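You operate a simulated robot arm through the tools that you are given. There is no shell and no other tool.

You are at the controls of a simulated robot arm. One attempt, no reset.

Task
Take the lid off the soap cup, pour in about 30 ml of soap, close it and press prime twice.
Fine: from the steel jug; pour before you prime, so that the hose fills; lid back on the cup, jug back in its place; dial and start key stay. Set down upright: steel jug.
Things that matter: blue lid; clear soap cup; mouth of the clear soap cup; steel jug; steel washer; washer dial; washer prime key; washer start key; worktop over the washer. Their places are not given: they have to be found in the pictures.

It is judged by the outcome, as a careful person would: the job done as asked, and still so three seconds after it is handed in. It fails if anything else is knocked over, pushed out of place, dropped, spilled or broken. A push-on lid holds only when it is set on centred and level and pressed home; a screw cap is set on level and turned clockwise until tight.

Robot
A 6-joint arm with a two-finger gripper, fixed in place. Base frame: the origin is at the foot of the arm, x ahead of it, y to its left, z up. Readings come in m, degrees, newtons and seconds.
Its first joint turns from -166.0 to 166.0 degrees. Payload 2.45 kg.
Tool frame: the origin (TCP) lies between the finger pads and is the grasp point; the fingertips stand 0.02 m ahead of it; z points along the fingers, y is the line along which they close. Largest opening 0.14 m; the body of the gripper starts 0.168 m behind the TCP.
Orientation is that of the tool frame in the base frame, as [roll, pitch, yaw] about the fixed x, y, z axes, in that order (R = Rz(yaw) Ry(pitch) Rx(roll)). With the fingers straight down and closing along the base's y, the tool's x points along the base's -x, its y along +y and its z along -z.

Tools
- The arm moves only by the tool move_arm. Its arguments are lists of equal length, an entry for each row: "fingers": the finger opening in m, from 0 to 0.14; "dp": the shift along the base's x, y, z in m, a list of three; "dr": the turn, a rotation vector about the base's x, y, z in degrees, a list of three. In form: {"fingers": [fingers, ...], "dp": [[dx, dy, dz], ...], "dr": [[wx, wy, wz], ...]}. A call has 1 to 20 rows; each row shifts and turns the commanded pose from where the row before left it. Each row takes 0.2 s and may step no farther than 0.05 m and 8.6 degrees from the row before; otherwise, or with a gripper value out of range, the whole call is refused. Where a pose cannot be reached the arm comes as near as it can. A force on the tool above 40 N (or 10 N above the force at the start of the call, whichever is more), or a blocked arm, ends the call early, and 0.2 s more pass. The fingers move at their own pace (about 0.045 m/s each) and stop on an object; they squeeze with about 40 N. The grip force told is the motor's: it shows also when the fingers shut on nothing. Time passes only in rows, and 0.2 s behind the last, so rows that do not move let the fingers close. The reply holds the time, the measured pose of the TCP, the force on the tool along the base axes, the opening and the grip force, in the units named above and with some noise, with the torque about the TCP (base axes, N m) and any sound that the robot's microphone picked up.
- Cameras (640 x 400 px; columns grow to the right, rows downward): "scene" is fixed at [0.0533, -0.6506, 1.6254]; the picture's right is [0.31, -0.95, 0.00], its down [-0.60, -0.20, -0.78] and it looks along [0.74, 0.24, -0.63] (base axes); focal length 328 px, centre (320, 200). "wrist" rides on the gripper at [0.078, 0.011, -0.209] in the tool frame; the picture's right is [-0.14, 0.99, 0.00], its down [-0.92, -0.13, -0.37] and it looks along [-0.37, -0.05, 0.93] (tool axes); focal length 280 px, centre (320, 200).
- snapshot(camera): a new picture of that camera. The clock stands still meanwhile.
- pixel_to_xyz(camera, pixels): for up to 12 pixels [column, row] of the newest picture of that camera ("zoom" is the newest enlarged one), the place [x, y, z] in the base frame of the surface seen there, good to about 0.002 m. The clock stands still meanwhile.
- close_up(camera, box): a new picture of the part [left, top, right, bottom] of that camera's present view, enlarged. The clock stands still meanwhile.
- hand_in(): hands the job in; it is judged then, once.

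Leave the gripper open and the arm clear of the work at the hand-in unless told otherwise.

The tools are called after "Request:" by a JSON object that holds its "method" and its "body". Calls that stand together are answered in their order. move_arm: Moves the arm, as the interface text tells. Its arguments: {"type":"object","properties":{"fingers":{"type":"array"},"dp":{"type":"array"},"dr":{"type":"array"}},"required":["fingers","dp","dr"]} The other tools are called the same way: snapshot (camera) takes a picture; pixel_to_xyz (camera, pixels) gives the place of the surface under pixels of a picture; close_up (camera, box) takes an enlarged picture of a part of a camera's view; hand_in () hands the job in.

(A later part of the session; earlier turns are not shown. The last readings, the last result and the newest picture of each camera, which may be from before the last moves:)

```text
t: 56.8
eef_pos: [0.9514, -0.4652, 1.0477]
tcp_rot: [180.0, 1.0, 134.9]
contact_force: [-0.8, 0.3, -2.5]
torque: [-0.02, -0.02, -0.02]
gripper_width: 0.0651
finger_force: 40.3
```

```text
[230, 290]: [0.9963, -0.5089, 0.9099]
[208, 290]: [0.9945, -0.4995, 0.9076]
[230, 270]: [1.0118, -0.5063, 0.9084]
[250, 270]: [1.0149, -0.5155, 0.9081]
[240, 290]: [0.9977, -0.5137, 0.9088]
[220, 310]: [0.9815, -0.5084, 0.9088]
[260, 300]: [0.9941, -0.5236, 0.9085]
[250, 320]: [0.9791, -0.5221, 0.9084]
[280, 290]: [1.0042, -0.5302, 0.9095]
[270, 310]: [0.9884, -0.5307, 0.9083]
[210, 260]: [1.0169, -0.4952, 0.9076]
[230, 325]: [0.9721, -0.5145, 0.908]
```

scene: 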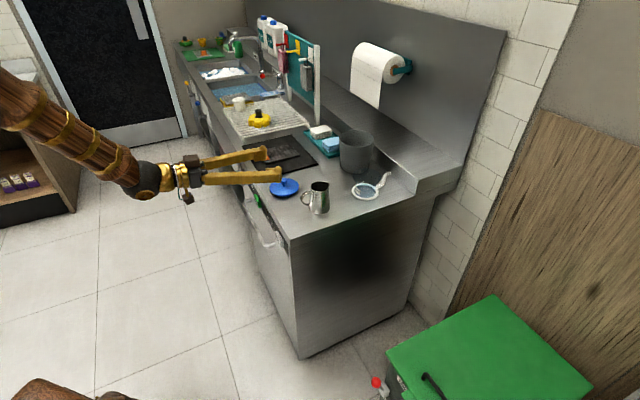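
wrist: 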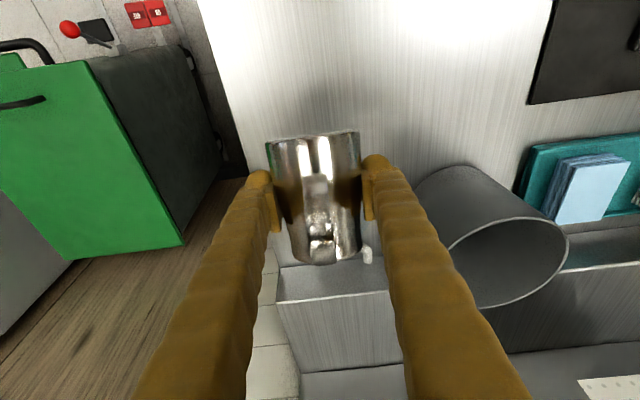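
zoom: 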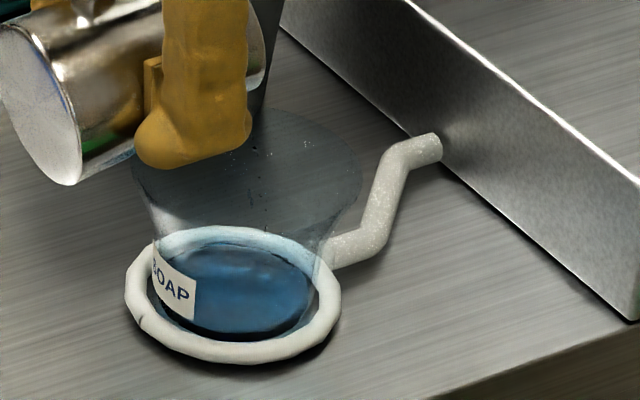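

Level ≈0.9085 now (≈17–18 ml). Measure the liquid's outline to get its area, then continue.

Request:
{"method": "pixel_to_xyz", "body": {"camera": "zoom", "pixels": [[235, 246], [235, 250], [235, 333], [235, 329], [312, 290], [308, 290], [304, 300], [200, 325], [165, 270], [180, 255], [290, 262], [300, 275]]}}

Request:
{"method": "move_arm", "body": {"fingers": [0.0, 0.0, 0.0, 0.0, 0.0], "dp": [[0.0003, -0.0003, 0.0009], [0.0003, -0.0003, 0.0008], [0, 0, 0], [0, 0, 0], [0, 0, 0]], "dr": [[0.7071, 0.7071, 0], [0.7071, 0.7071, 0], [0, 0, 0], [0, 0, 0], [0, 0, 0]]}}

Request:
{"method": "close_up", "body": {"camera": "scene", "box": [346, 155, 406, 205]}}

Request:
{"method": "pixel_to_xyz", "body": {"camera": "zoom", "pixels": [[230, 290], [208, 290], [230, 270], [250, 270], [240, 290], [220, 310], [260, 300], [250, 320], [280, 290], [270, 310], [210, 260], [230, 325]]}}

```text
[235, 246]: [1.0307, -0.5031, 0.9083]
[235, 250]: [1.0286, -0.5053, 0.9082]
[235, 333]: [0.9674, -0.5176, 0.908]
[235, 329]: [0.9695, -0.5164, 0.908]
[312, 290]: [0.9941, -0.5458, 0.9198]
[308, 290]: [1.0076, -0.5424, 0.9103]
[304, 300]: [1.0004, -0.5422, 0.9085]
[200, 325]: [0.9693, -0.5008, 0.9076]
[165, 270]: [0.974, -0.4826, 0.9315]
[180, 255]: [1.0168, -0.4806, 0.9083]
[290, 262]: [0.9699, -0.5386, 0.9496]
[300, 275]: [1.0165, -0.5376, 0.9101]
```

```text
t: 58.0
eef_pos: [0.9522, -0.4667, 1.0483]
tcp_rot: [-180.0, -1.0, 135.0]
contact_force: [0.3, 1.0, -1.5]
torque: [0.0, -0.04, -0.03]
gripper_width: 0.0653
finger_force: 39.9
```

```text
8.00 times, centred on (376, 180) of scene
```

zoom: 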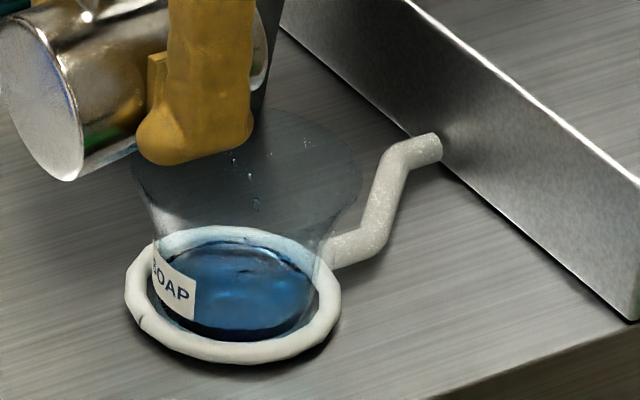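

```text
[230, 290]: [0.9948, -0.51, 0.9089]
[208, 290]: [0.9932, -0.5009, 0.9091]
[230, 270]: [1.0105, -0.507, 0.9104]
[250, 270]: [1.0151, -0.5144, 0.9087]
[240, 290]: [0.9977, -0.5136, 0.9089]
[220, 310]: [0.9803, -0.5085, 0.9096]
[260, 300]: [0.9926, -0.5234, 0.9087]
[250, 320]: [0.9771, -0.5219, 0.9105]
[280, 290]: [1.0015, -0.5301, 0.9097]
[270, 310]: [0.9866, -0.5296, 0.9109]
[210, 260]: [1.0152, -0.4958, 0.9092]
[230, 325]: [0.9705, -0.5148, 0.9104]
```

Liquid diameter ≈65 mm (33 cm²); level ≈0.9096 → ≈20 ml. Hold once more to let this step settle.

Request:
{"method": "move_arm", "body": {"fingers": [0.0, 0.0, 0.0, 0.0], "dp": [[0, 0, 0], [0, 0, 0], [0, 0, 0], [0, 0, 0]], "dr": [[0, 0, 0], [0, 0, 0], [0, 0, 0], [0, 0, 0]]}}

Request:
{"method": "close_up", "body": {"camera": "scene", "box": [346, 155, 406, 205]}}

Request:
{"method": "pixel_to_xyz", "body": {"camera": "zoom", "pixels": [[230, 290], [208, 290], [230, 270], [250, 270], [240, 290], [220, 310], [260, 300], [250, 320], [280, 290], [270, 310], [210, 260], [230, 325]]}}

```text
t: 59.0
eef_pos: [0.9533, -0.4658, 1.0481]
tcp_rot: [-180.0, -1.0, 135.1]
contact_force: [-1.0, 0.0, -3.1]
torque: [-0.05, 0.0, 0.0]
gripper_width: 0.0654
finger_force: 40.1
```

```text
8.00 times, centred on (376, 180) of scene
```

zoom: 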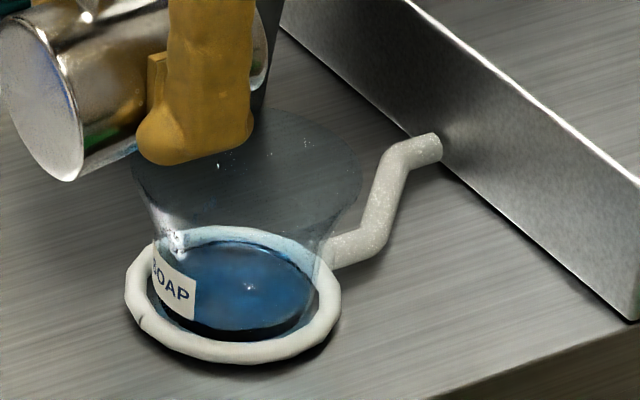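

```text
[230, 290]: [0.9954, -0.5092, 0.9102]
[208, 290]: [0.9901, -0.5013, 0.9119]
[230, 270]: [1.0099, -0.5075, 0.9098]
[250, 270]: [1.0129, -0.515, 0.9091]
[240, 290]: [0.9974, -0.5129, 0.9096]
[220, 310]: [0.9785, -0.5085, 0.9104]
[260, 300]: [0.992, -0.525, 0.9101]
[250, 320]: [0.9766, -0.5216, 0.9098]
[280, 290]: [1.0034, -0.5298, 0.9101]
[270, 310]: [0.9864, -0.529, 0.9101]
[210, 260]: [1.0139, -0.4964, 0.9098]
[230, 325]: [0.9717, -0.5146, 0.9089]
```

Level ≈0.910 (≈21–23 ml). Another 1.5° and hold.

Request:
{"method": "move_arm", "body": {"fingers": [0.0, 0.0, 0.0, 0.0, 0.0, 0.0], "dp": [[0.0003, -0.0003, 0.0006], [0.0003, -0.0003, 0.0006], [0, 0, 0], [0, 0, 0], [0, 0, 0], [0, 0, 0]], "dr": [[0.5303, 0.5303, 0], [0.5303, 0.5303, 0], [0, 0, 0], [0, 0, 0], [0, 0, 0], [0, 0, 0]]}}

Request:
{"method": "close_up", "body": {"camera": "scene", "box": [346, 155, 406, 205]}}

Request:
{"method": "pixel_to_xyz", "body": {"camera": "zoom", "pixels": [[230, 290], [208, 290], [230, 270], [250, 270], [240, 290], [220, 310], [260, 300], [250, 320], [280, 290], [270, 310], [210, 260], [230, 325]]}}

```text
t: 60.4
eef_pos: [0.953, -0.4675, 1.0506]
tcp_rot: [179.9, -2.4, 135.0]
contact_force: [0.2, -0.4, -2.8]
torque: [0.0, -0.03, 0.0]
gripper_width: 0.0651
finger_force: 39.6
```

```text
8.00 times, centred on (376, 180) of scene
```

zoom: 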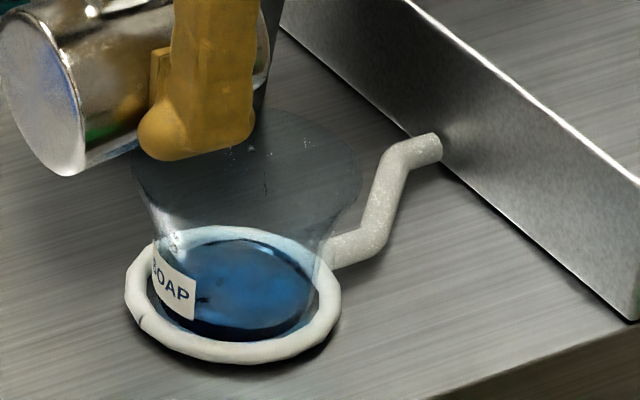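

```text
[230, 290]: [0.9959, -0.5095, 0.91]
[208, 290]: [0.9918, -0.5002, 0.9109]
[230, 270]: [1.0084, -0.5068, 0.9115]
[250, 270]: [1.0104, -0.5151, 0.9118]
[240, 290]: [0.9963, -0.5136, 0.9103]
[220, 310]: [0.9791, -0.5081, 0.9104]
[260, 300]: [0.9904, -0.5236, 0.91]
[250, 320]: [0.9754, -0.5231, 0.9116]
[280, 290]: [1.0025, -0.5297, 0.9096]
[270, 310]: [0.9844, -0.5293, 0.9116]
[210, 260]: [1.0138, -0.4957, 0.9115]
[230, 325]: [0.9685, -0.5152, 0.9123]
```

Level ≈0.911. I need the cup-floor height more exactly, so I zoom on the near side of the liquid where its lower edge shows through the glass.

Request:
{"method": "close_up", "body": {"camera": "scene", "box": [355, 183, 387, 203]}}

Request:
{"method": "pixel_to_xyz", "body": {"camera": "zoom", "pixels": [[280, 245], [280, 252], [280, 259], [280, 266], [280, 273], [280, 280], [240, 250], [240, 258], [240, 266], [240, 274], [320, 262], [320, 270]]}}

```text
16.00 times, centred on (371, 193) of scene
```

zoom: 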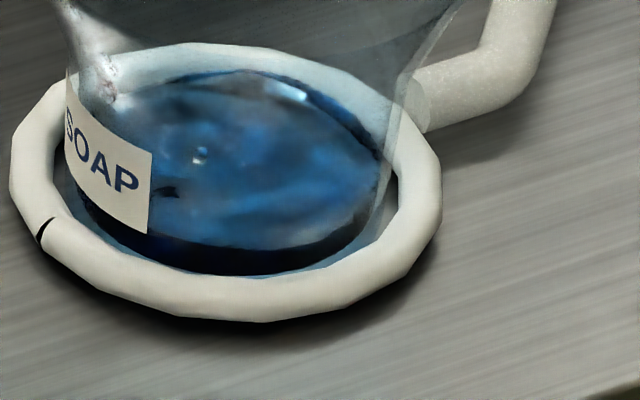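

```text
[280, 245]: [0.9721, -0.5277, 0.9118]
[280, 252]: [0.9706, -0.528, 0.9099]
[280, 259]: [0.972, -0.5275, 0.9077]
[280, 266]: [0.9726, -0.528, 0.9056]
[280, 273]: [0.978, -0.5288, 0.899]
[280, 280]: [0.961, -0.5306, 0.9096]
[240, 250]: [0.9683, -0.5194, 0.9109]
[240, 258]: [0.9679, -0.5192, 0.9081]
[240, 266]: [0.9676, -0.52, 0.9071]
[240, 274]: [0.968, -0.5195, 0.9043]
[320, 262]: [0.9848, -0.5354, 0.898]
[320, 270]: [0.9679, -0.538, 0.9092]
```

The dark band is the liquid's side. Sample finer at its lower edge.

Request:
{"method": "pixel_to_xyz", "body": {"camera": "zoom", "pixels": [[240, 272], [240, 275], [240, 277], [240, 279], [225, 270], [225, 273], [225, 276], [260, 270], [260, 273], [200, 268], [200, 271], [280, 269]]}}

Request:
{"method": "pixel_to_xyz", "body": {"camera": "zoom", "pixels": [[240, 240], [240, 243], [240, 246], [240, 236], [225, 238], [225, 242], [225, 246], [260, 240], [260, 244], [200, 240], [200, 200], [280, 200]]}}

```text
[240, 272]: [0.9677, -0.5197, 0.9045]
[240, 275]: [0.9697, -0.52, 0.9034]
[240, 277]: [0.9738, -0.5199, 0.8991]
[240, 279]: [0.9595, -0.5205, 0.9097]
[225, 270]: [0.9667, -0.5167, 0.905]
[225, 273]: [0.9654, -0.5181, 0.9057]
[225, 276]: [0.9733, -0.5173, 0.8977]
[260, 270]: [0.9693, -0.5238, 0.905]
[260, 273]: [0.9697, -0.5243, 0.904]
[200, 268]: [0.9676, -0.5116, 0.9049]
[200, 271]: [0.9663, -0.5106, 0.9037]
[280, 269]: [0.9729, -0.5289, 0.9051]
```

```text
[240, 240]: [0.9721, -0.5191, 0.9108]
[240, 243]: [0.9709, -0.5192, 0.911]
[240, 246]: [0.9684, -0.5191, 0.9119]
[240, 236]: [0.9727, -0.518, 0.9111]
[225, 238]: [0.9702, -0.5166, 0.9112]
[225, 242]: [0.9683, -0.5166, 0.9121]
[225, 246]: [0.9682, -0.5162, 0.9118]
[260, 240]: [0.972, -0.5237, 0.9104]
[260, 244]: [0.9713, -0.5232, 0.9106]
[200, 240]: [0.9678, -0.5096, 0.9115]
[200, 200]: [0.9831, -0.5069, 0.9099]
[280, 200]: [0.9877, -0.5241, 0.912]
```

Floor ≈0.9033, surface ≈0.9112, radius ≈32 mm → ≈25–26 ml. A few ml more: tilt 1.2° and hold.

Request:
{"method": "move_arm", "body": {"fingers": [0.0, 0.0, 0.0, 0.0, 0.0], "dp": [[0.0002, -0.0002, 0.0005], [0.0002, -0.0002, 0.0005], [0, 0, 0], [0, 0, 0], [0, 0, 0]], "dr": [[0.4243, 0.4243, 0], [0.4243, 0.4243, 0], [0, 0, 0], [0, 0, 0], [0, 0, 0]]}}

Request:
{"method": "close_up", "body": {"camera": "scene", "box": [355, 183, 387, 203]}}

Request:
{"method": "pixel_to_xyz", "body": {"camera": "zoom", "pixels": [[240, 240], [200, 140], [240, 200], [280, 180], [225, 160], [320, 160], [225, 220], [260, 150], [260, 225], [200, 220], [200, 200], [280, 200]]}}

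```text
t: 61.6
eef_pos: [0.9539, -0.466, 1.0516]
tcp_rot: [-180.0, -3.7, 135.0]
contact_force: [0.4, -0.1, -2.6]
torque: [0.0, -0.03, 0.02]
gripper_width: 0.0652
finger_force: 39.7
```

```text
16.00 times, centred on (371, 193) of scene
```

zoom: 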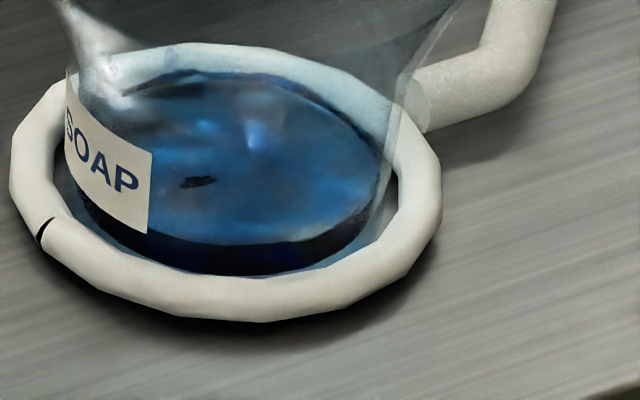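

```text
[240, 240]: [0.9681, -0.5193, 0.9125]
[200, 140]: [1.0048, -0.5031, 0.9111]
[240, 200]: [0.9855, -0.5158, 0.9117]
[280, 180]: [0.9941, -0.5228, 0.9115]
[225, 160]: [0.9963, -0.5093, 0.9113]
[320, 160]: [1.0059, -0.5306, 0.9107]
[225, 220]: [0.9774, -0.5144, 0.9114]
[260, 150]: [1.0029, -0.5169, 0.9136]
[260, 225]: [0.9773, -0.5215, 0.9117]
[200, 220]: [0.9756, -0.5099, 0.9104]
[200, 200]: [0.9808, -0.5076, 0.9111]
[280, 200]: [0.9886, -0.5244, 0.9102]
```

Level ≈0.9115 (≈27 ml). One more 1° and hold a bit longer.

Request:
{"method": "move_arm", "body": {"fingers": [0.0, 0.0, 0.0, 0.0, 0.0, 0.0], "dp": [[0.0002, -0.0002, 0.0004], [0.0002, -0.0002, 0.0004], [0, 0, 0], [0, 0, 0], [0, 0, 0], [0, 0, 0]], "dr": [[0.3536, 0.3536, 0], [0.3536, 0.3536, 0], [0, 0, 0], [0, 0, 0], [0, 0, 0], [0, 0, 0]]}}

Request:
{"method": "close_up", "body": {"camera": "scene", "box": [355, 183, 387, 203]}}

Request:
{"method": "pixel_to_xyz", "body": {"camera": "zoom", "pixels": [[240, 240], [200, 140], [240, 200], [280, 180], [225, 160], [320, 160], [225, 220], [260, 150], [260, 225], [200, 220], [200, 200], [280, 200]]}}

```text
t: 63.0
eef_pos: [0.9539, -0.4664, 1.0507]
tcp_rot: [179.9, -4.6, 135.1]
contact_force: [-1.1, 0.6, -2.1]
torque: [0.02, 0.02, 0.03]
gripper_width: 0.0649
finger_force: 39.6
```

```text
16.00 times, centred on (371, 193) of scene
```

zoom: 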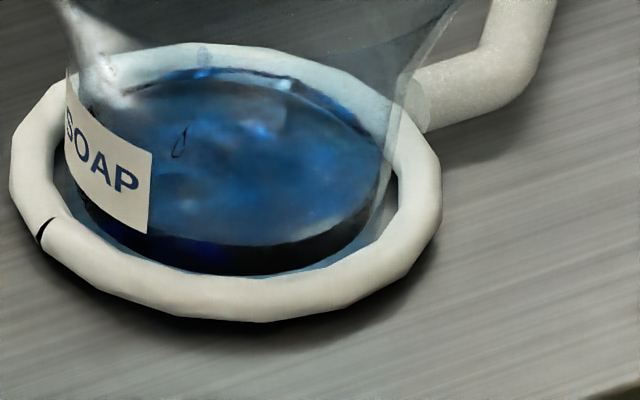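

```text
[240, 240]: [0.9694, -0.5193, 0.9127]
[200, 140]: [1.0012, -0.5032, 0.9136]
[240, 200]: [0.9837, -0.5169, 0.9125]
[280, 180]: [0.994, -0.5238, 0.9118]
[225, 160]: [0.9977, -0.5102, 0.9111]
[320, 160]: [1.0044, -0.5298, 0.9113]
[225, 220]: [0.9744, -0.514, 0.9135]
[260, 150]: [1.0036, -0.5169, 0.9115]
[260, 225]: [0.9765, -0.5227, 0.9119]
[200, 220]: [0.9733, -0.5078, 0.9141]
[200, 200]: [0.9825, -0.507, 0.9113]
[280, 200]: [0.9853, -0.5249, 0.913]
```

Level ≈0.9123 → ≈29–30 ml. Stop pouring: turn the jug back upright, still above the cup, rising slightly.

Request:
{"method": "move_arm", "body": {"fingers": [0.0, 0.0, 0.0, 0.0, 0.0, 0.0, 0.0, 0.0, 0.0, 0.0, 0.0, 0.0], "dp": [[0, 0, 0.0005], [-0.001, 0.001, 0.001], [-0.001, 0.001, 0.001], [-0.001, 0.001, 0.0015], [-0.001, 0.001, 0.002], [-0.001, 0.001, 0.002], [-0.001, 0.001, 0.002], [-0.001, 0.001, 0.002], [-0.001, 0.001, 0.002], [-0.001, 0.001, 0.002], [-0.001, 0.001, 0.002], [0, 0, 0]], "dr": [[-5.657, -5.657, 0], [-5.657, -5.657, 0], [-5.657, -5.657, 0], [-5.657, -5.657, 0], [-5.657, -5.657, 0], [-5.657, -5.657, 0], [-5.657, -5.657, 0], [-5.657, -5.657, 0], [-5.657, -5.657, 0], [-5.657, -5.657, 0], [-4.737, -4.737, 0], [0, 0, 0]]}}

Request:
{"method": "close_up", "body": {"camera": "scene", "box": [320, 120, 420, 205]}}

Request:
{"method": "close_up", "body": {"camera": "scene", "box": [355, 183, 387, 203]}}

Request:
{"method": "pixel_to_xyz", "body": {"camera": "zoom", "pixels": [[240, 230], [200, 140], [240, 200], [280, 180], [225, 160], [320, 160], [225, 220], [260, 150], [260, 225], [200, 220], [200, 200], [280, 200]]}}

```text
t: 65.6
eef_pos: [0.9447, -0.4574, 1.0697]
tcp_rot: [179.7, 82.1, 134.8]
contact_force: [0.3, 0.4, -2.6]
torque: [0.0, -0.04, 0.01]
gripper_width: 0.0649
finger_force: 39.7
```

```text
4.71 times, centred on (370, 162) of scene
```

zoom: 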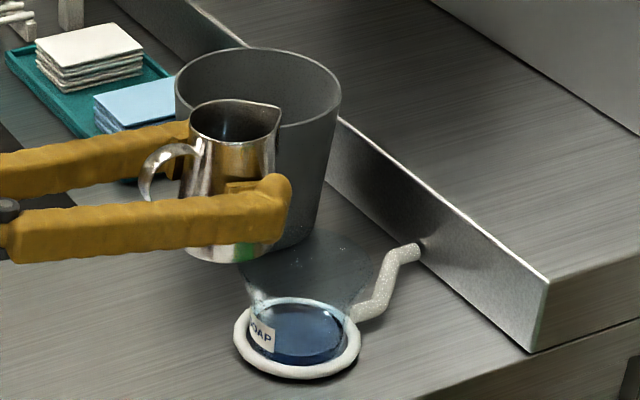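

```text
16.00 times, centred on (371, 193) of scene
```

zoom: 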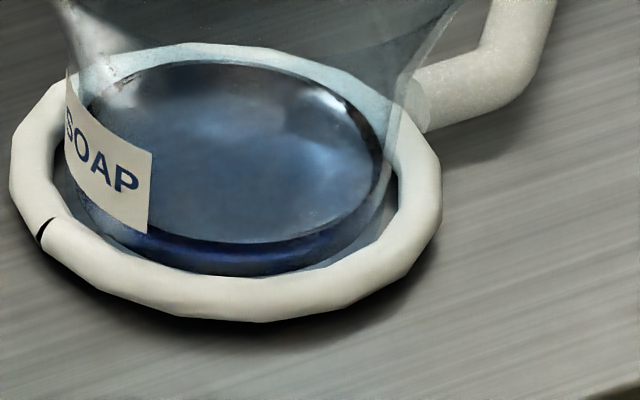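

```text
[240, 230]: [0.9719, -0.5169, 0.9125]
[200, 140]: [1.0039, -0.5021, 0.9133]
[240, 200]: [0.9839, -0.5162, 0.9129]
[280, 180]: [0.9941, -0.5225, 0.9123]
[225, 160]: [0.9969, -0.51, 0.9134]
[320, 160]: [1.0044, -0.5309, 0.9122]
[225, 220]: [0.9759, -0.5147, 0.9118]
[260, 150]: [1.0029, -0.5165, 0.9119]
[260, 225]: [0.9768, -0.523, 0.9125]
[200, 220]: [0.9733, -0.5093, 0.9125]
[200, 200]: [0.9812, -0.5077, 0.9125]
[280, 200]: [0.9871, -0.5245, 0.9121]
```

Settled level ≈0.9125. Check the outline of the settled liquid for the volume.

Request:
{"method": "pixel_to_xyz", "body": {"camera": "zoom", "pixels": [[215, 64], [215, 67], [240, 241], [240, 244], [240, 272], [240, 275], [380, 160], [376, 170], [300, 85], [330, 100], [320, 225], [150, 85]]}}

```text
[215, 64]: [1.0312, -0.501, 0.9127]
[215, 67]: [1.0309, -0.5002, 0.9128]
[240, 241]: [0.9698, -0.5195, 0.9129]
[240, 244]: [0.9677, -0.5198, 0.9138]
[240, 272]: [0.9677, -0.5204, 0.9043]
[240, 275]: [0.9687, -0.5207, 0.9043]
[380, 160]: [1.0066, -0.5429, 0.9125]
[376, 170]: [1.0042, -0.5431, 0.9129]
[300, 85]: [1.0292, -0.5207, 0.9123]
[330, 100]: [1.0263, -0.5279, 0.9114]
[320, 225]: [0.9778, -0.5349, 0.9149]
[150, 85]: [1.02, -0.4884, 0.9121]
```

≈29–30 ml in the cup. Now bring the jug back: up 3 cm, back along the same line to above its original place.

Request:
{"method": "move_arm", "body": {"fingers": [0.0, 0.0, 0.0, 0.0, 0.0, 0.0, 0.0, 0.0, 0.0, 0.0], "dp": [[0, 0, 0.015], [0, 0, 0.015], [-0.006, 0.006, 0], [-0.012, 0.012, 0], [-0.015, 0.015, 0], [-0.016, 0.016, 0], [-0.014, 0.014, 0], [-0.0091, 0.0091, 0], [-0.005, 0.005, 0], [0, 0, 0]], "dr": [[0, 0, 0], [0, 0, 0], [0, 0, 0], [0, 0, 0], [0, 0, 0], [0, 0, 0], [0, 0, 0], [0, 0, 0], [0, 0, 0], [0, 0, 0]]}}

Request:
{"method": "close_up", "body": {"camera": "scene", "box": [250, 120, 410, 220]}}

```text
t: 67.8
eef_pos: [0.8678, -0.379, 1.0996]
tcp_rot: [179.9, 82.1, 134.9]
contact_force: [0.0, 0.4, -3.1]
torque: [0.04, -0.03, 0.01]
gripper_width: 0.0651
finger_force: 40.5
```

```text
4.00 times, centred on (330, 170) of scene
```

zoom: 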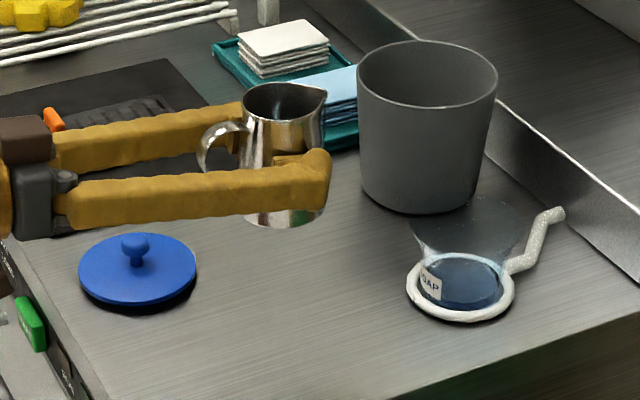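

Above its place, jug upright, no spill visible. Descend to about 1.8 cm above the counter.

Request:
{"method": "move_arm", "body": {"fingers": [0.0, 0.0, 0.0, 0.0, 0.0, 0.0, 0.0, 0.0], "dp": [[0, 0, -0.012], [0, 0, -0.022], [0, 0, -0.025], [0, 0, -0.025], [0, 0, -0.025], [0, 0, -0.016], [0, 0, -0.01], [0, 0, 0]], "dr": [[0, 0, 0], [0, 0, 0], [0, 0, 0], [0, 0, 0], [0, 0, 0], [0, 0, 0], [0, 0, 0], [0, 0, 0]]}}

Request:
{"method": "close_up", "body": {"camera": "scene", "box": [262, 150, 358, 220]}}

```text
t: 69.6
eef_pos: [0.8661, -0.3786, 0.9641]
tcp_rot: [179.9, 82.1, 134.9]
contact_force: [-0.7, 0.3, -2.9]
torque: [-0.01, -0.05, 0.0]
gripper_width: 0.0647
finger_force: 40.5
```

```text
5.71 times, centred on (310, 185) of scene
```

zoom: 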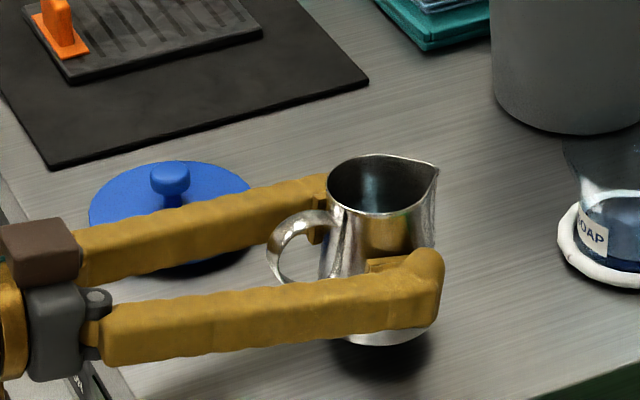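

Check the rim and base heights for any slip in the grip.

Request:
{"method": "pixel_to_xyz", "body": {"camera": "zoom", "pixels": [[435, 168], [433, 171], [329, 188], [345, 206], [385, 213], [375, 156], [380, 345], [420, 333], [350, 340], [278, 240], [375, 340], [400, 340]]}}

```text
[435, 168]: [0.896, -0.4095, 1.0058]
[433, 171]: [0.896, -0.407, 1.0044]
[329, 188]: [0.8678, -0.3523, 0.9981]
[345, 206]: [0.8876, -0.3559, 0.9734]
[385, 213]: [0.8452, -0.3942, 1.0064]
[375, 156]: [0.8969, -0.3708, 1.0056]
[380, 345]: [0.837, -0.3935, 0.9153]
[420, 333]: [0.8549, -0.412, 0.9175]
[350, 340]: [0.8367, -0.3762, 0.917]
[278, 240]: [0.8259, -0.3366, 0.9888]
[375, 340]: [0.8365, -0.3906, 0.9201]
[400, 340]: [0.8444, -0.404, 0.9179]
```

Jug base is ≈16 mm above the counter, still upright. Lower 14 mm, then in 1 mm steps.

Request:
{"method": "move_arm", "body": {"fingers": [0.0, 0.0, 0.0, 0.0, 0.0], "dp": [[0, 0, -0.004], [0, 0, -0.004], [0, 0, -0.004], [0, 0, -0.002], [0, 0, 0]], "dr": [[0, 0, 0], [0, 0, 0], [0, 0, 0], [0, 0, 0], [0, 0, 0]]}}

Request:
{"method": "move_arm", "body": {"fingers": [0.0, 0.0, 0.0], "dp": [[0, 0, -0.001], [0, 0, -0.001], [0, 0, 0]], "dr": [[0, 0, 0], [0, 0, 0], [0, 0, 0]]}}

```text
t: 70.8
eef_pos: [0.8676, -0.3798, 0.9499]
tcp_rot: [179.8, 82.2, 134.8]
contact_force: [-0.9, 0.8, -2.0]
torque: [-0.01, 0.05, 0.0]
gripper_width: 0.0644
finger_force: 39.9
```

```text
t: 71.6
eef_pos: [0.8673, -0.3807, 0.9477]
tcp_rot: [180.0, 82.1, 134.9]
contact_force: [-0.7, 0.3, -2.1]
torque: [-0.02, 0.0, 0.0]
gripper_width: 0.0646
finger_force: 40.2
```

Still hanging (−2.1 N). One more millimetre at a time.

Request:
{"method": "move_arm", "body": {"fingers": [0.0, 0.0], "dp": [[0, 0, -0.001], [0, 0, 0]], "dr": [[0, 0, 0], [0, 0, 0]]}}

Request:
{"method": "close_up", "body": {"camera": "scene", "box": [262, 150, 358, 220]}}

```text
t: 72.2
eef_pos: [0.8673, -0.3808, 0.9483]
tcp_rot: [179.7, 82.2, 134.6]
contact_force: [-2.9, -0.9, 9.2]
torque: [-0.28, 0.41, 0.02]
gripper_width: 0.0647
finger_force: 40.3
```

```text
5.71 times, centred on (310, 185) of scene
```

zoom: 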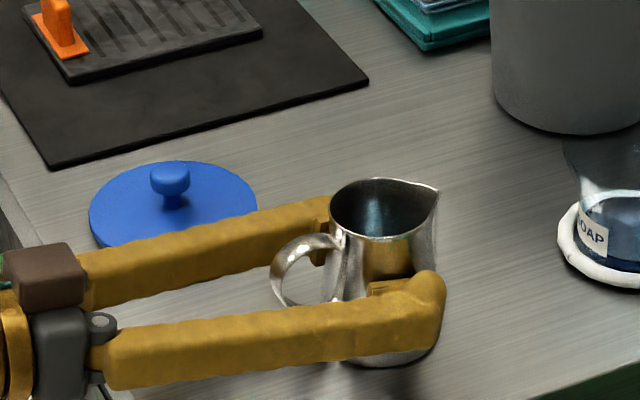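

Contact (9 N) at z≈0.948. Ease up half a millimetre, then open the fingers slowly.

Request:
{"method": "move_arm", "body": {"fingers": [0.0, 0.0, 0.062, 0.066, 0.07, 0.075, 0.08, 0.09, 0.1, 0.1], "dp": [[0, 0, 0.0005], [0, 0, 0], [0, 0, 0], [0, 0, 0], [0, 0, 0], [0, 0, 0], [0, 0, 0], [0, 0, 0], [0, 0, 0], [0, 0, 0]], "dr": [[0, 0, 0], [0, 0, 0], [0, 0, 0], [0, 0, 0], [0, 0, 0], [0, 0, 0], [0, 0, 0], [0, 0, 0], [0, 0, 0], [0, 0, 0]]}}

Request:
{"method": "close_up", "body": {"camera": "scene", "box": [262, 150, 358, 220]}}

Request:
{"method": "snapshot", "body": {"camera": "wrist"}}

```text
t: 74.4
eef_pos: [0.8671, -0.3809, 0.9482]
tcp_rot: [179.8, 82.2, 134.8]
contact_force: [0.2, 0.4, -0.2]
torque: [0.02, -0.01, -0.03]
gripper_width: 0.0999
finger_force: 0.1
```

```text
5.71 times, centred on (310, 185) of scene
```

zoom: 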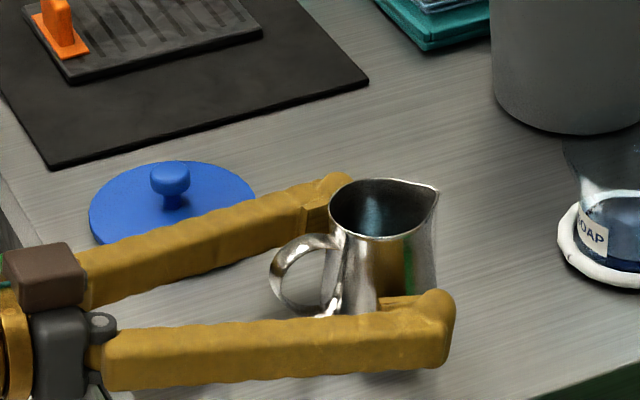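

```text
taken
```

wrist: 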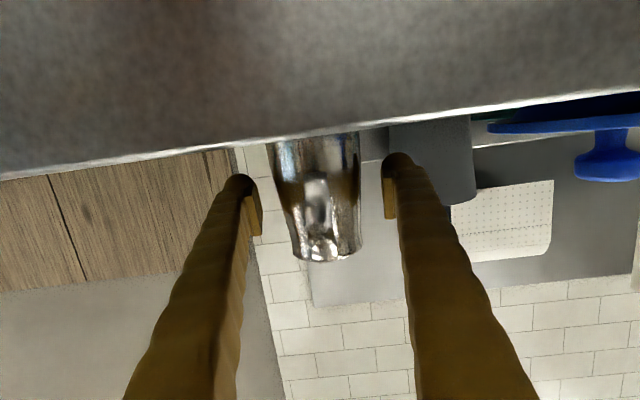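

The jug stands upright at its old place. Lift the open fingers straight up clear of it.

Request:
{"method": "move_arm", "body": {"fingers": [0.1, 0.1, 0.1, 0.1, 0.1, 0.1], "dp": [[0, 0, 0.012], [0, 0, 0.025], [0, 0, 0.035], [0, 0, 0.045], [0, 0, 0.045], [0, 0, 0]], "dr": [[0, 0, 0], [0, 0, 0], [0, 0, 0], [0, 0, 0], [0, 0, 0], [0, 0, 0]]}}

Request:
{"method": "close_up", "body": {"camera": "scene", "box": [230, 120, 406, 230]}}

```text
t: 75.8
eef_pos: [0.8677, -0.3814, 1.1083]
tcp_rot: [179.8, 82.1, 134.9]
contact_force: [-0.3, -0.2, 0.1]
torque: [0.01, 0.01, 0.03]
gripper_width: 0.0997
finger_force: 0.1
```

```text
3.64 times, centred on (318, 175) of scene
```

zoom: 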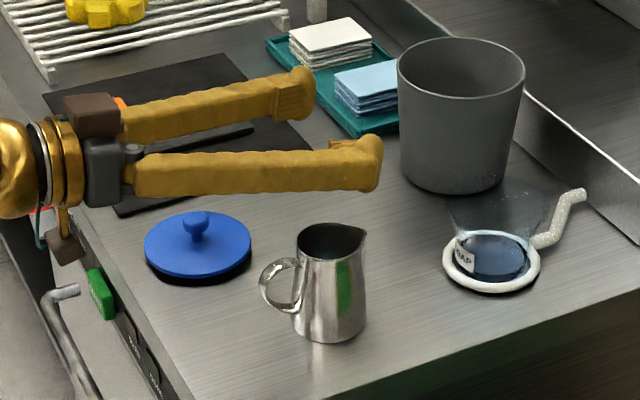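

Everything stands well. I'll check the jug's remaining level from straight above (as before) to double-check the poured amount.

Request:
{"method": "move_arm", "body": {"fingers": [0.1, 0.1, 0.1, 0.1, 0.1, 0.1, 0.1, 0.1, 0.1, 0.1, 0.1], "dp": [[-0.0033, 0.004, -0.001], [-0.0033, 0.004, -0.001], [-0.0033, 0.004, -0.001], [-0.0033, 0.004, -0.001], [-0.0033, 0.004, -0.001], [-0.0033, 0.004, -0.001], [-0.0033, 0.004, -0.001], [-0.0033, 0.004, -0.001], [-0.0033, 0.004, -0.001], [-0.0033, 0.004, -0.001], [0, 0, 0]], "dr": [[5.798, 5.798, 0], [5.798, 5.798, 0], [5.798, 5.798, 0], [5.798, 5.798, 0], [5.798, 5.798, 0], [5.798, 5.798, 0], [5.798, 5.798, 0], [5.798, 5.798, 0], [5.798, 5.798, 0], [5.798, 5.798, 0], [0, 0, 0]]}}

Request:
{"method": "close_up", "body": {"camera": "wrist", "box": [285, 130, 361, 240]}}

Request:
{"method": "pixel_to_xyz", "body": {"camera": "zoom", "pixels": [[312, 205], [312, 215], [312, 225], [295, 215], [330, 215], [300, 225], [325, 225], [312, 240], [312, 195], [340, 220], [322, 345], [293, 60]]}}

```text
t: 78.2
eef_pos: [0.8348, -0.3417, 1.1003]
tcp_rot: [-180.0, 0.0, 135.0]
contact_force: [-0.3, -0.5, -0.1]
torque: [-0.04, -0.04, -0.02]
gripper_width: 0.0999
finger_force: 0.0
```

```text
3.64 times, centred on (323, 185) of wrist
```

zoom: 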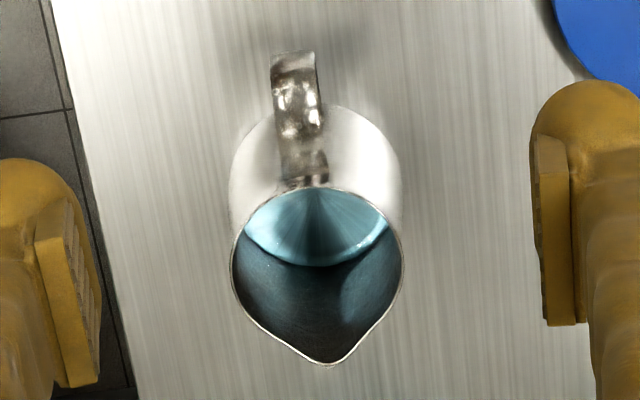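

```text
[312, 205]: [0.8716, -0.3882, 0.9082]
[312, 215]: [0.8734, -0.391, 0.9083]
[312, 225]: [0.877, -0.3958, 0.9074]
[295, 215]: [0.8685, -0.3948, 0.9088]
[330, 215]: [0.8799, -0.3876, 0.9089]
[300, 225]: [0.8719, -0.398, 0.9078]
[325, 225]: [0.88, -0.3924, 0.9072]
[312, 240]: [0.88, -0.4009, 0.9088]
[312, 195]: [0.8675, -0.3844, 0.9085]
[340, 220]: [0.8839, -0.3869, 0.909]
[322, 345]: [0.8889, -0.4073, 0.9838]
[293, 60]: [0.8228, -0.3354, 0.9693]
```

The jug level fell from 0.9165 to 0.9083 (≈8.2 mm × ≈36.5 cm² ≈ 30 ml). That matches. The jug is within ~2 mm of its old place. Now go to the lid with the 45° tool tilt again.

Request:
{"method": "move_arm", "body": {"fingers": [0.1, 0.1, 0.1, 0.1, 0.08, 0.08, 0.08, 0.08, 0.08, 0.08, 0.08], "dp": [[0, 0.01, 0], [0.002, 0.02, 0], [0.002, 0.022, 0], [0.002, 0.022, 0], [0.003, 0.022, 0], [0.003, 0.022, 0], [0.003, 0.022, 0], [0.003, 0.0126, -0.01], [0.0015, 0.01, -0.03], [0, 0, -0.03], [0, 0, 0]], "dr": [[-5.303, -5.303, 0], [-5.303, -5.303, 0], [-5.303, -5.303, 0], [-5.303, -5.303, 0], [-5.303, -5.303, 0], [-5.303, -5.303, 0], [0, 0, 7.5], [0, 0, 7.5], [0, 0, 0], [0, 0, 0], [0, 0, 0]]}}

Request:
{"method": "snapshot", "body": {"camera": "wrist"}}

Request:
{"method": "close_up", "body": {"camera": "scene", "box": [230, 120, 390, 220]}}

```text
t: 80.6
eef_pos: [0.8536, -0.1788, 1.0278]
tcp_rot: [179.9, 45.1, 150.0]
contact_force: [-0.5, 0.5, -0.5]
torque: [0.01, -0.01, 0.02]
gripper_width: 0.0801
finger_force: 0.1
```

```text
taken
```

wrist: 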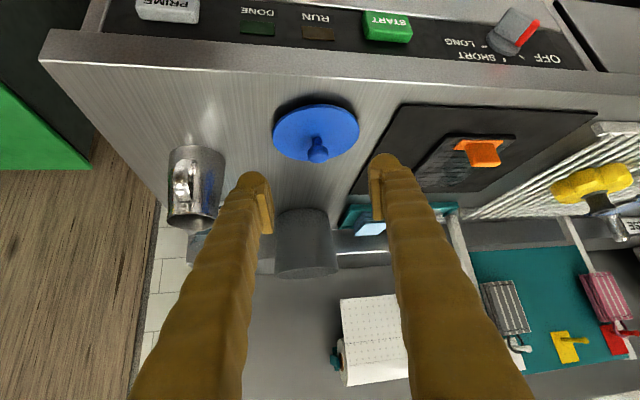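

```text
4.00 times, centred on (310, 170) of scene
```

zoom: 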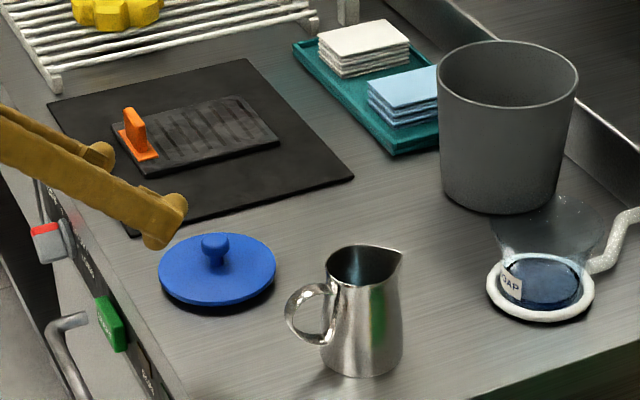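

Now measure the knob from this view.

Request:
{"method": "close_up", "body": {"camera": "wrist", "box": [260, 90, 372, 170]}}

Request:
{"method": "pixel_to_xyz", "body": {"camera": "zoom", "pixels": [[325, 335], [295, 335], [372, 335], [325, 350], [333, 360], [330, 300], [85, 230], [560, 210], [320, 100], [200, 340], [460, 330], [333, 390]]}}

```text
5.00 times, centred on (316, 130) of wrist
```

zoom: 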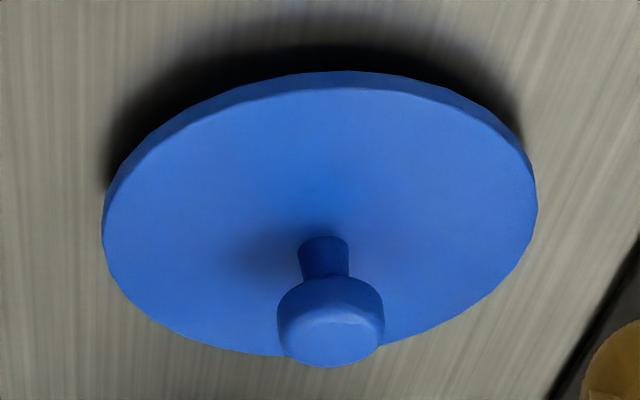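

```text
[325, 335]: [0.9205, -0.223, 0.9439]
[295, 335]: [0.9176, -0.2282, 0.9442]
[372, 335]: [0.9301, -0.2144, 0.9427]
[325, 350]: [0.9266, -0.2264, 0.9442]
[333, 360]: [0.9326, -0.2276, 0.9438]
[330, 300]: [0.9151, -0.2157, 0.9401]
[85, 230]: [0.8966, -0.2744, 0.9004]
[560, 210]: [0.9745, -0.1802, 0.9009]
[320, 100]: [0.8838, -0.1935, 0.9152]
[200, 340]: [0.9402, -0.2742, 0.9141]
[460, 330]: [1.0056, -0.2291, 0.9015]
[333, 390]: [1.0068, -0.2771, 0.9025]
```

Knob top is at z≈0.944, its centre near (0.924,-0.2225). I'll take a few still readings to pin down my true TCP before the approach.

Request:
{"method": "move_arm", "body": {"fingers": [0.06], "dp": [[0, 0, 0]], "dr": [[0, 0, 0]]}}

Request:
{"method": "move_arm", "body": {"fingers": [0.06], "dp": [[0, 0, 0]], "dr": [[0, 0, 0]]}}

Request:
{"method": "move_arm", "body": {"fingers": [0.06], "dp": [[0, 0, 0]], "dr": [[0, 0, 0]]}}

Request:
{"method": "move_arm", "body": {"fingers": [0.06], "dp": [[0, 0, 0]], "dr": [[0, 0, 0]]}}

```text
t: 81.0
eef_pos: [0.8537, -0.1793, 1.0293]
tcp_rot: [180.0, 45.2, 150.0]
contact_force: [0.0, -0.5, 0.2]
torque: [0.0, 0.0, 0.01]
gripper_width: 0.0599
finger_force: 0.1
```

```text
t: 81.4
eef_pos: [0.8528, -0.1792, 1.0297]
tcp_rot: [180.0, 45.1, 149.9]
contact_force: [-0.1, 0.1, -0.4]
torque: [0.0, 0.02, 0.02]
gripper_width: 0.0599
finger_force: 0.0
```

```text
t: 81.8
eef_pos: [0.8535, -0.1789, 1.0294]
tcp_rot: [179.9, 45.1, 150.1]
contact_force: [0.1, -0.5, 0.2]
torque: [-0.01, 0.02, 0.03]
gripper_width: 0.06
finger_force: 0.1
```

```text
t: 82.2
eef_pos: [0.8541, -0.1789, 1.0296]
tcp_rot: [180.0, 45.1, 150.0]
contact_force: [-0.4, 1.2, -0.4]
torque: [-0.01, 0.02, 0.0]
gripper_width: 0.0604
finger_force: 0.0
```

True TCP ≈(0.8536,-0.179,1.0294). Approach the knob along the tool axis to (0.9273,-0.2239,0.946), fingers at 0.06.

Request:
{"method": "move_arm", "body": {"fingers": [0.06, 0.06, 0.06, 0.06, 0.06, 0.06, 0.06, 0.06, 0.06], "dp": [[0.00921, -0.00561, -0.01043], [0.00921, -0.00561, -0.01043], [0.00921, -0.00561, -0.01043], [0.00921, -0.00561, -0.01043], [0.00921, -0.00561, -0.01043], [0.00921, -0.00561, -0.01043], [0.00921, -0.00561, -0.01043], [0.00921, -0.00561, -0.01043], [0, 0, 0]], "dr": [[0, 0, 0], [0, 0, 0], [0, 0, 0], [0, 0, 0], [0, 0, 0], [0, 0, 0], [0, 0, 0], [0, 0, 0], [0, 0, 0]]}}

Request:
{"method": "close_up", "body": {"camera": "wrist", "box": [220, 80, 420, 205]}}

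Request:
{"method": "close_up", "body": {"camera": "scene", "box": [240, 130, 336, 205]}}

```text
t: 84.2
eef_pos: [0.9262, -0.2228, 0.9473]
tcp_rot: [-180.0, 45.2, 149.9]
contact_force: [0.3, 0.0, -1.3]
torque: [-0.03, -0.01, -0.05]
gripper_width: 0.0601
finger_force: 0.0
```

```text
3.20 times, centred on (320, 142) of wrist
```

zoom: 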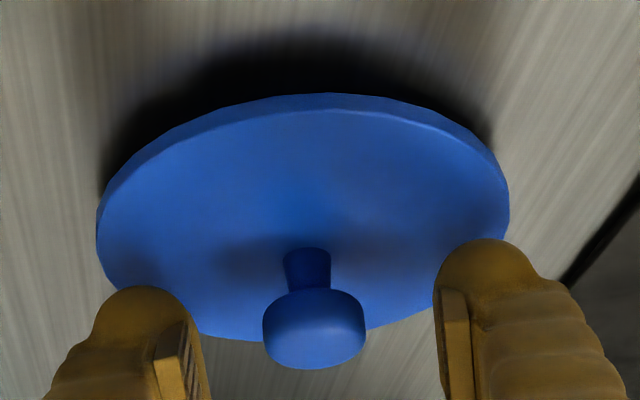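

```text
5.33 times, centred on (288, 168) of scene
```

zoom: 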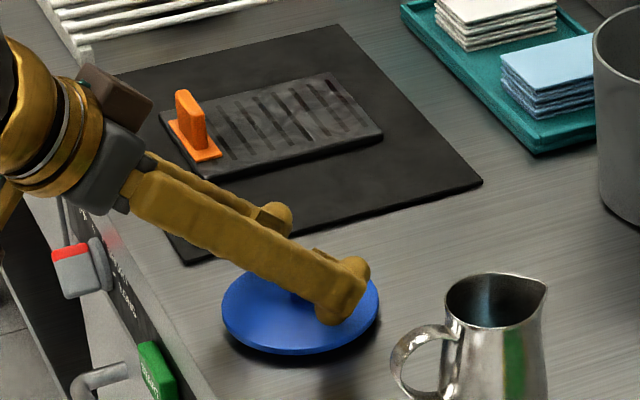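

The knob is 8 zoom-px (≈2 mm) left of the gap centre. Shift that much, then close.

Request:
{"method": "move_arm", "body": {"fingers": [0.06, 0.06, 0.0, 0.0, 0.0, 0.0, 0.0], "dp": [[-0.001, -0.0017, 0], [0, 0, 0], [0, 0, 0], [0, 0, 0], [0, 0, 0], [0, 0, 0], [0, 0, 0]], "dr": [[0, 0, 0], [0, 0, 0], [0, 0, 0], [0, 0, 0], [0, 0, 0], [0, 0, 0], [0, 0, 0]]}}

Request:
{"method": "close_up", "body": {"camera": "wrist", "box": [220, 80, 420, 205]}}

```text
t: 85.8
eef_pos: [0.9276, -0.2256, 0.9468]
tcp_rot: [-180.0, 45.2, 150.0]
contact_force: [-0.9, -0.7, 0.1]
torque: [0.0, -0.02, 0.02]
gripper_width: 0.0226
finger_force: 40.5
```

```text
3.20 times, centred on (320, 142) of wrist
```

zoom: 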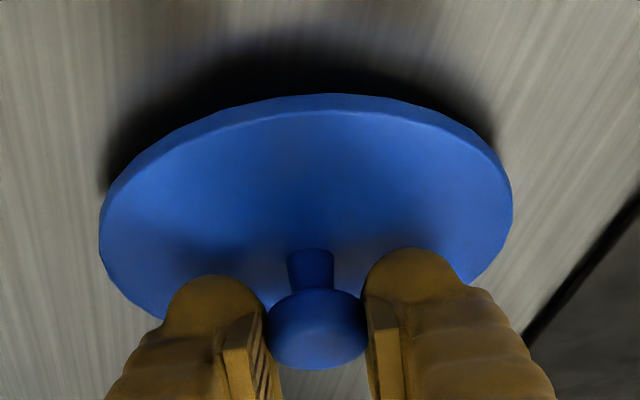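

The knob is held (0.0226). Lift the lid gently, then up to z≈1.13.

Request:
{"method": "move_arm", "body": {"fingers": [0.0, 0.0, 0.0, 0.0, 0.0, 0.0, 0.0, 0.0, 0.0], "dp": [[0, 0, 0.004], [0, 0, 0.01], [0, 0, 0.02], [0, 0, 0.03], [0, 0, 0.035], [0, 0, 0.035], [0, 0, 0.03], [0, 0, 0.02], [0, 0, 0]], "dr": [[0, 0, 0], [0, 0, 0], [0, 0, 0], [0, 0, 0], [0, 0, 0], [0, 0, 0], [0, 0, 0], [0, 0, 0], [0, 0, 0]]}}

Request:
{"method": "close_up", "body": {"camera": "scene", "box": [230, 100, 374, 200]}}

Request:
{"method": "close_up", "body": {"camera": "wrist", "box": [220, 80, 420, 205]}}

```text
t: 87.8
eef_pos: [0.9276, -0.2249, 1.1308]
tcp_rot: [179.9, 45.0, 150.0]
contact_force: [-1.1, -0.5, -0.5]
torque: [0.0, 0.03, -0.03]
gripper_width: 0.0228
finger_force: 40.2
```

```text
4.00 times, centred on (302, 150) of scene
```

zoom: 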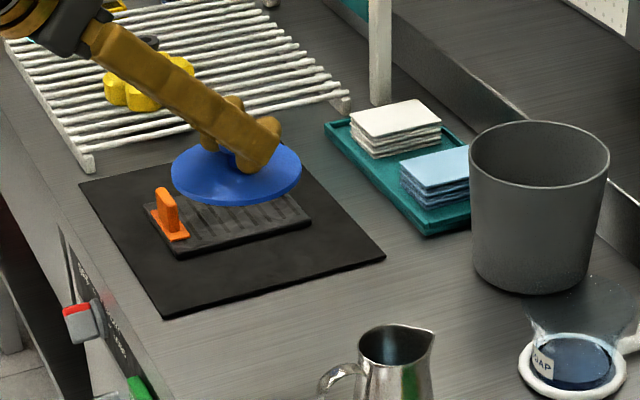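

```text
3.20 times, centred on (320, 142) of wrist
```

zoom: 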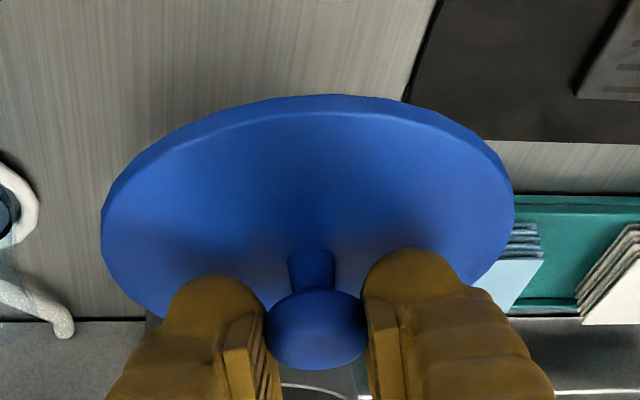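

Check that the lid hangs level: measure points on its top.

Request:
{"method": "pixel_to_xyz", "body": {"camera": "zoom", "pixels": [[130, 250], [150, 200], [250, 140], [330, 125], [420, 135], [480, 180], [490, 230], [310, 220], [200, 240], [420, 220], [316, 345], [330, 330]]}}

```text
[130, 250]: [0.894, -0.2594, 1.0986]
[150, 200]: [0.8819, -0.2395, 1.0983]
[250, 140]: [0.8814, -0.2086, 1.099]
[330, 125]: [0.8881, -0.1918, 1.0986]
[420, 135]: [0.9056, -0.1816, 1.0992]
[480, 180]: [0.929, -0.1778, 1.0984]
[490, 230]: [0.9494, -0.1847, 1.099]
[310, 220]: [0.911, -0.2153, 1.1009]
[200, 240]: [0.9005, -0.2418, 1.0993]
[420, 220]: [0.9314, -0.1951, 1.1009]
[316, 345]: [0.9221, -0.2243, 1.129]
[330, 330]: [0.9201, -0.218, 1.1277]
```

The lid hangs level (±1 mm). Carry it back over the cup.

Request:
{"method": "move_arm", "body": {"fingers": [0.0, 0.0, 0.0, 0.0, 0.0, 0.0, 0.0, 0.0, 0.0, 0.0, 0.0], "dp": [[0.0045, -0.0178, 0], [0.00895, -0.03555, 0], [0.00895, -0.03555, 0], [0.00895, -0.03555, 0], [0.00895, -0.03555, 0], [0.00895, -0.03555, 0], [0.00895, -0.03555, 0], [0.00895, -0.03555, 0], [0.00445, -0.01775, 0], [0, 0, 0], [0, 0, 0]], "dr": [[0, 0, 0], [0, 0, 0], [0, 0, 0], [0, 0, 0], [0, 0, 0], [0, 0, 0], [0, 0, 0], [0, 0, 0], [0, 0, 0], [0, 0, 0], [0, 0, 0]]}}

Request:
{"method": "close_up", "body": {"camera": "scene", "box": [300, 110, 428, 205]}}

Request:
{"method": "snapshot", "body": {"camera": "wrist"}}

```text
t: 90.2
eef_pos: [0.9984, -0.5093, 1.1291]
tcp_rot: [179.9, 45.2, 150.0]
contact_force: [0.8, 1.4, 0.8]
torque: [0.0, 0.0, -0.01]
gripper_width: 0.0225
finger_force: 40.2
```

```text
4.21 times, centred on (364, 158) of scene
```

zoom: 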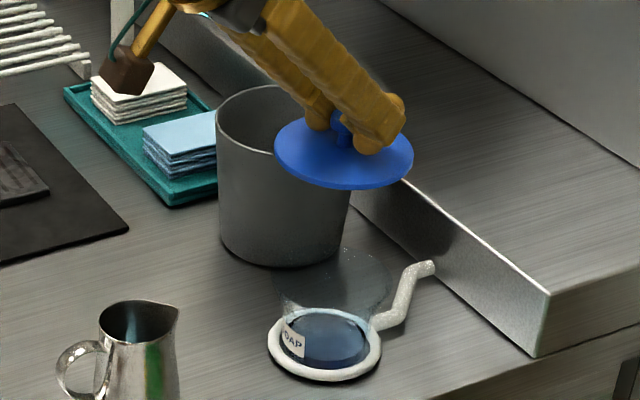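

```text
taken
```

wrist: 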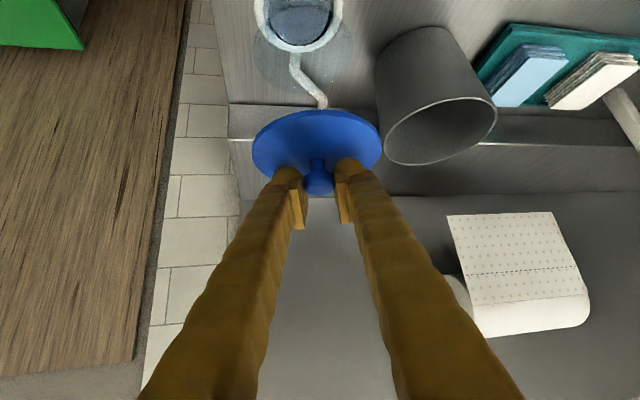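

Compare with the earlier view right after lifting the lid (same box) to check the alignment.

Request:
{"method": "close_up", "body": {"camera": "wrist", "box": [240, 0, 370, 120]}}

Request:
{"method": "move_arm", "body": {"fingers": [0.0], "dp": [[0, 0, 0]], "dr": [[0, 0, 0]]}}

Request:
{"method": "move_arm", "body": {"fingers": [0.0], "dp": [[0, 0, 0]], "dr": [[0, 0, 0]]}}

Request:
{"method": "move_arm", "body": {"fingers": [0.0], "dp": [[0, 0, 0]], "dr": [[0, 0, 0]]}}

Request:
{"method": "move_arm", "body": {"fingers": [0.0], "dp": [[0, 0, 0]], "dr": [[0, 0, 0]]}}

```text
3.33 times, centred on (305, 60) of wrist
```

zoom: 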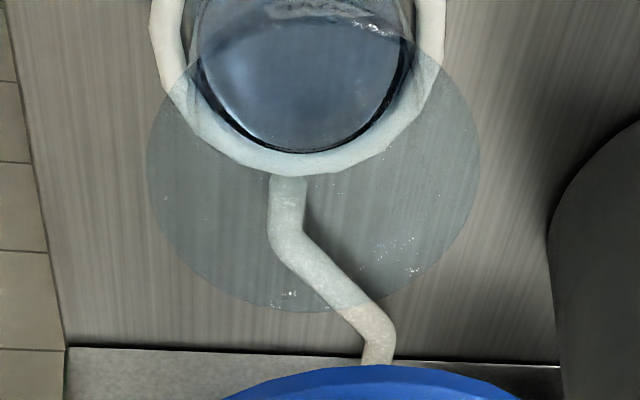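

```text
t: 90.6
eef_pos: [0.9989, -0.5063, 1.1299]
tcp_rot: [180.0, 45.1, 150.0]
contact_force: [0.4, 0.9, -0.4]
torque: [0.03, 0.02, -0.01]
gripper_width: 0.0226
finger_force: 39.8
```

```text
t: 91.0
eef_pos: [0.9986, -0.5082, 1.1304]
tcp_rot: [-180.0, 45.0, 150.1]
contact_force: [0.7, -0.6, 0.5]
torque: [-0.02, 0.03, 0.02]
gripper_width: 0.0228
finger_force: 39.8
```

```text
t: 91.4
eef_pos: [0.9992, -0.5083, 1.1308]
tcp_rot: [-180.0, 45.1, 150.0]
contact_force: [-0.2, 0.3, -0.2]
torque: [-0.03, 0.02, -0.01]
gripper_width: 0.0225
finger_force: 39.6
```

```text
t: 91.8
eef_pos: [0.9978, -0.508, 1.1298]
tcp_rot: [-180.0, 45.0, 150.0]
contact_force: [-0.1, -0.6, -0.2]
torque: [-0.01, -0.01, 0.06]
gripper_width: 0.0225
finger_force: 40.0
```

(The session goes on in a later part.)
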